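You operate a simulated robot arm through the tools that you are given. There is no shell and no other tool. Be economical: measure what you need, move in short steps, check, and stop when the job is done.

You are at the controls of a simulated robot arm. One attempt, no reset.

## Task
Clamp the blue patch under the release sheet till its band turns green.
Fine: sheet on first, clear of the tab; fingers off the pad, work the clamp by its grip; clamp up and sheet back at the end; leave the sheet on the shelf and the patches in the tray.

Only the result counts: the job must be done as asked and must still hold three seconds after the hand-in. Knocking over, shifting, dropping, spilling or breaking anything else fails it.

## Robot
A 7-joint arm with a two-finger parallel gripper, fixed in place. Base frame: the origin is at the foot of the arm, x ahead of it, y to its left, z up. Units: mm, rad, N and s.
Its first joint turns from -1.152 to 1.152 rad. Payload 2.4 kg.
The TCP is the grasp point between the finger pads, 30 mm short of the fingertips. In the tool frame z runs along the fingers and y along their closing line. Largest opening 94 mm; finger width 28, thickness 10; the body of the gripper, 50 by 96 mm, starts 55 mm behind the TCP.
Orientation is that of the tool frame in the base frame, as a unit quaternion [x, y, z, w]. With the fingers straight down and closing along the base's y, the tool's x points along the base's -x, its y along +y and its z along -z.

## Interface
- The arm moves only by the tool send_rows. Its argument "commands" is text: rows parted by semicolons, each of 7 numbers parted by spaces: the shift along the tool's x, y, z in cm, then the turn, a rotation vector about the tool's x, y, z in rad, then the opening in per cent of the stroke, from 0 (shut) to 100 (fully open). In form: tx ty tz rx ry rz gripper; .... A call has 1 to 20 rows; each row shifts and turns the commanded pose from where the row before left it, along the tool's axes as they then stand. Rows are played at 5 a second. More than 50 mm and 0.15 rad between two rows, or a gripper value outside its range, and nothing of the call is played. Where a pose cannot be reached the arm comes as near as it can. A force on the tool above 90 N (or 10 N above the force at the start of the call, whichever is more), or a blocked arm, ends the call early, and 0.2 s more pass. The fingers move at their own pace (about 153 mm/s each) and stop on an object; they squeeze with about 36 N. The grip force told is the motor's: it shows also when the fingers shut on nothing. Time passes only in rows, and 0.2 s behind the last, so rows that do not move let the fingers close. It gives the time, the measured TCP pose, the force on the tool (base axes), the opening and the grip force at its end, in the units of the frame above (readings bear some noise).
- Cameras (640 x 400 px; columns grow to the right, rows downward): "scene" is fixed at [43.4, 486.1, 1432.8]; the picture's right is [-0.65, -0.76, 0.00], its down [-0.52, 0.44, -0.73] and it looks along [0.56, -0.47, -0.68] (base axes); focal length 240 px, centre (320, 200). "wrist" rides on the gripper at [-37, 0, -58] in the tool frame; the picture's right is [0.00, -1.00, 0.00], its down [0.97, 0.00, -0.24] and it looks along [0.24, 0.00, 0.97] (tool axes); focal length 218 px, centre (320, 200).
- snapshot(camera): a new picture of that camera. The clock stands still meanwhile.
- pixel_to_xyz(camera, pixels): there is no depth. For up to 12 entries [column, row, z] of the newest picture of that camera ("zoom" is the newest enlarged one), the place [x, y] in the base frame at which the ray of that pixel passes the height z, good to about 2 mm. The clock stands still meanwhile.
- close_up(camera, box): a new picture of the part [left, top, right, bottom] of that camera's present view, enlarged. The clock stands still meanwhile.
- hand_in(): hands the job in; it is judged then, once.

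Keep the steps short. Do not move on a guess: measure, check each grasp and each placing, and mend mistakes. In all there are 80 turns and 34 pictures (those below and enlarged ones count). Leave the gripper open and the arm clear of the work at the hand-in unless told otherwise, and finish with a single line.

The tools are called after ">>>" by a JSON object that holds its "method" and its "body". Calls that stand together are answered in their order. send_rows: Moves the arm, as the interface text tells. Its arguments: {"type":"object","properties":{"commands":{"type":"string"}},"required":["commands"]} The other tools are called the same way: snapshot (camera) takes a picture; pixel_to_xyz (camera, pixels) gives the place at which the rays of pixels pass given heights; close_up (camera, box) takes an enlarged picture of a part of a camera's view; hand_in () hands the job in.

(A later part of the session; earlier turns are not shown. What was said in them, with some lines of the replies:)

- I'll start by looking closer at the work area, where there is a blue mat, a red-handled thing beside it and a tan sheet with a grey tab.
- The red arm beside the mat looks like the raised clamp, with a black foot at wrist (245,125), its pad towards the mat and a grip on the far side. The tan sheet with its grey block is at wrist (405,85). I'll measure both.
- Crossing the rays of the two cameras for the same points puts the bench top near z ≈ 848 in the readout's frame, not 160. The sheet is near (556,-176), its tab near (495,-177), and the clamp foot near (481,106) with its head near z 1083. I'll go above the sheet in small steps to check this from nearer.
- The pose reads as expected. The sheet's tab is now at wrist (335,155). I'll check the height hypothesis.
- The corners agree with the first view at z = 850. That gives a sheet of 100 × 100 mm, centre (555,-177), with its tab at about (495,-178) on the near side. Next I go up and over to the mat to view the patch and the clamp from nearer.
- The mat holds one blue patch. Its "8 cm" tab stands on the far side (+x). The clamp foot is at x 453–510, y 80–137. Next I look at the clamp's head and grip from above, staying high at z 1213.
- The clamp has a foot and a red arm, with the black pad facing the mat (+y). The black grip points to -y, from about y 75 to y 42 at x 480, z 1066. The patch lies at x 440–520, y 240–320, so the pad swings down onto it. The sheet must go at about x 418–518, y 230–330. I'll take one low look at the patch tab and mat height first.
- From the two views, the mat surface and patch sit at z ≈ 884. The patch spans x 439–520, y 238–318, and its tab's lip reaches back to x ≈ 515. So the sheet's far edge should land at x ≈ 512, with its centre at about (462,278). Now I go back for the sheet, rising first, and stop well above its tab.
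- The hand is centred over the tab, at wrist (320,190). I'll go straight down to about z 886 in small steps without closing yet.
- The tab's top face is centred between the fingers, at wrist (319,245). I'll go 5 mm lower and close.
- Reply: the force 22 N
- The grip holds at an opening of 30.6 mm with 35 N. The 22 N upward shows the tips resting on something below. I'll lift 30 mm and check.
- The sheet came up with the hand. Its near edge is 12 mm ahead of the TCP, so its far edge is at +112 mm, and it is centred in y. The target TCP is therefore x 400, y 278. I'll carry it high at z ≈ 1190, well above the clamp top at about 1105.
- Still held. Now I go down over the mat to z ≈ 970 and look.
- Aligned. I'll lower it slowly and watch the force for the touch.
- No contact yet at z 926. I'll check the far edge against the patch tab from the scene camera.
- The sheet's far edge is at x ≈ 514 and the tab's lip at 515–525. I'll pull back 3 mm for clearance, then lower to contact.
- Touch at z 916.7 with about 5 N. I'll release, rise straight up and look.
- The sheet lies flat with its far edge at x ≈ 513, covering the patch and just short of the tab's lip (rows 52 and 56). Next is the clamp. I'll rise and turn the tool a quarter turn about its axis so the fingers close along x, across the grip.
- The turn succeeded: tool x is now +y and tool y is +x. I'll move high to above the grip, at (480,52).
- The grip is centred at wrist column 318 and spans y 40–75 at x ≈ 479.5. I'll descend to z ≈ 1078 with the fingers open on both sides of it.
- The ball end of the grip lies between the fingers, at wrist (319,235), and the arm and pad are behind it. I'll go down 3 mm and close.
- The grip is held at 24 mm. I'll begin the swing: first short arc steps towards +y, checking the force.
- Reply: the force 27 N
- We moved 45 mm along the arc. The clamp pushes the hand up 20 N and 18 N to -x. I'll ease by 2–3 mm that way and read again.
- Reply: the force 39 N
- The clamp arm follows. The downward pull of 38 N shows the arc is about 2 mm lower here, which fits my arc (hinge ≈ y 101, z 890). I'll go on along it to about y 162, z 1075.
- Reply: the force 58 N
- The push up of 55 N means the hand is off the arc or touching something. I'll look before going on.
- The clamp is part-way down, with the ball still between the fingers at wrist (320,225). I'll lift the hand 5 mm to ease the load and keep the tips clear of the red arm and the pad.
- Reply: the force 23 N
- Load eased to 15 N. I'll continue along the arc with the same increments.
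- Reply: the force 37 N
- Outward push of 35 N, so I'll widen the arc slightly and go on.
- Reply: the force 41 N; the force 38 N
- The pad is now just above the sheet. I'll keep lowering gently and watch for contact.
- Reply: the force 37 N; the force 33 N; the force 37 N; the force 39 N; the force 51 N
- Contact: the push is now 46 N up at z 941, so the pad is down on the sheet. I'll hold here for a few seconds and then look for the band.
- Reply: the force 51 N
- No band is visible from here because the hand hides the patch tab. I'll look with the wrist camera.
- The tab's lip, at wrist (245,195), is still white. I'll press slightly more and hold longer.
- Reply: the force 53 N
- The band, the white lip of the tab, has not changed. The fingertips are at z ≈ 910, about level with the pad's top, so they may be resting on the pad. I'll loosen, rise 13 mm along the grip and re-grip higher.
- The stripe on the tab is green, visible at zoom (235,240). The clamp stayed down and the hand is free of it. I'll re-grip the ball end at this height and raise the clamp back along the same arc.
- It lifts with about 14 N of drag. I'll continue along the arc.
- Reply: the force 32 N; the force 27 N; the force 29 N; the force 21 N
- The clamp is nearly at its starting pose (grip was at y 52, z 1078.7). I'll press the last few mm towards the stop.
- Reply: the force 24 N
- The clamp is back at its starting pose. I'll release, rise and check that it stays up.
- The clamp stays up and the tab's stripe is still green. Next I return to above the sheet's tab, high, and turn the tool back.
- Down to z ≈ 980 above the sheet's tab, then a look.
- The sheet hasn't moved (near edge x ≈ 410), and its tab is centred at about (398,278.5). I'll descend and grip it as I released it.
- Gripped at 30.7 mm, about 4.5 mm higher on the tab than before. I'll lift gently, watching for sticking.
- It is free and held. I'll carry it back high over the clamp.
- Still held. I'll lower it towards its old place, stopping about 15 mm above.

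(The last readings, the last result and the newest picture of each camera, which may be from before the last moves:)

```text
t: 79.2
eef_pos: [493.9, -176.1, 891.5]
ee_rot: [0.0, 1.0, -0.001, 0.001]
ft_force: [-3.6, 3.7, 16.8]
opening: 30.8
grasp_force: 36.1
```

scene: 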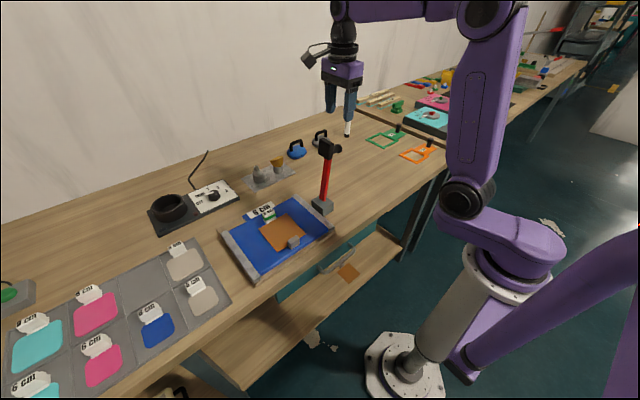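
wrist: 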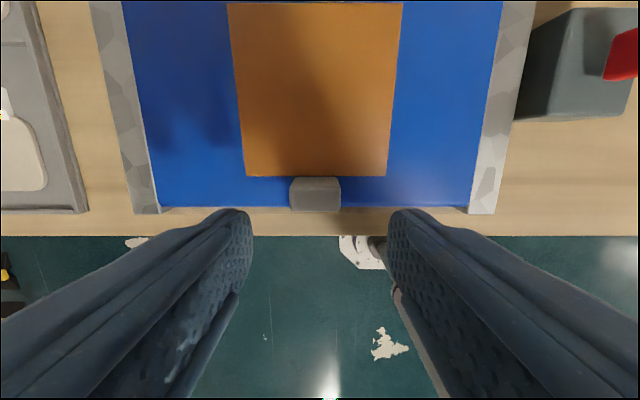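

It has touched the bench at z 891.5. I'll release, rise well clear, open fully and take a check picture.

>>> {"method": "send_rows", "body": {"commands": "0 0 -0.1 0 0 0 38; 0 0 0 0 0 0 50; 0 0 0 0 0 0 50; 0 0 -1 0 0 0 50; 0 0 -3 0 0 0 60; 0 0 -4.5 0 0 0 80; 0 0 -4.5 0 0 0 100; 0 0 -4.5 0 0 0 100; 0 0 -4.5 0 0 0 100; 0 0 -4.5 0 0 0 100; 0 0 0 0 0 0 100"}}

>>> {"method": "snapshot", "body": {"camera": "wrist"}}

>>> {"method": "close_up", "body": {"camera": "scene", "box": [215, 120, 415, 280]}}

```text
t: 81.6
eef_pos: [494.3, -177.7, 1155.4]
ee_rot: [0.001, 1.0, 0.0, 0.0]
ft_force: [0.2, -0.4, 0.1]
opening: 94.1
grasp_force: 0.1
```

```text
1 pictures are left
```

wrist: 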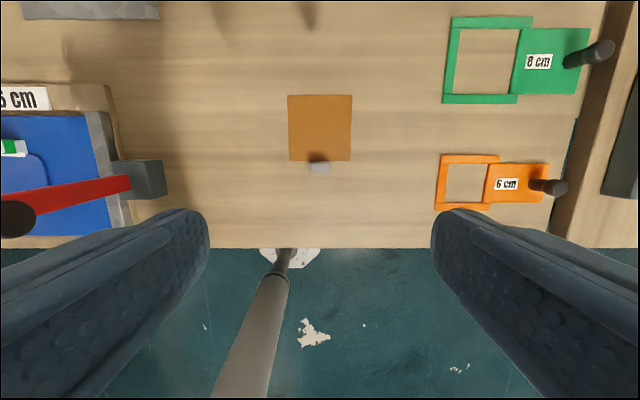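

```text
2.50 times, centred on (315, 200) of scene
```

zoom: 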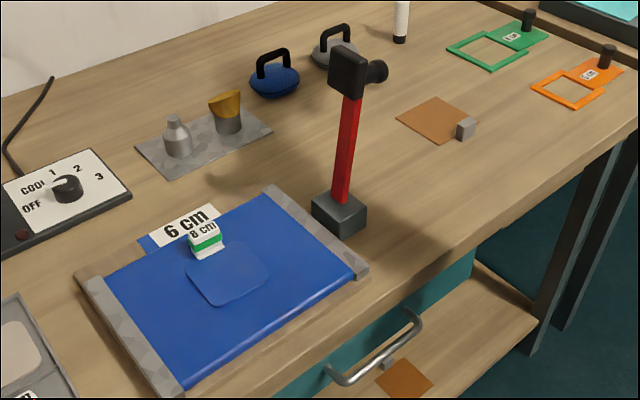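

The tab's stripe is green, the clamp is up and the sheet is back. I'll check the sheet's place by measurement.

>>> {"method": "pixel_to_xyz", "body": {"camera": "wrist", "pixels": [[288, 95, 850], [352, 95, 850], [350, 160, 850], [289, 160, 850]]}}

```text
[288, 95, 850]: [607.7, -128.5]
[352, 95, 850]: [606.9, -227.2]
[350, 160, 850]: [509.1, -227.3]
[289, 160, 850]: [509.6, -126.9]
```

The sheet is within about 3 mm of its original place. The hand is open and clear at z 1155, so I'm handing in.

>>> {"method": "hand_in", "body": {}}

```text
The job is handed in.
```

The blue patch was clamped under the release sheet until its band turned green, and the clamp is up and the sheet back within 3 mm of its place; my one doubt is that the fingertips may have rested on the clamp pad during the press.
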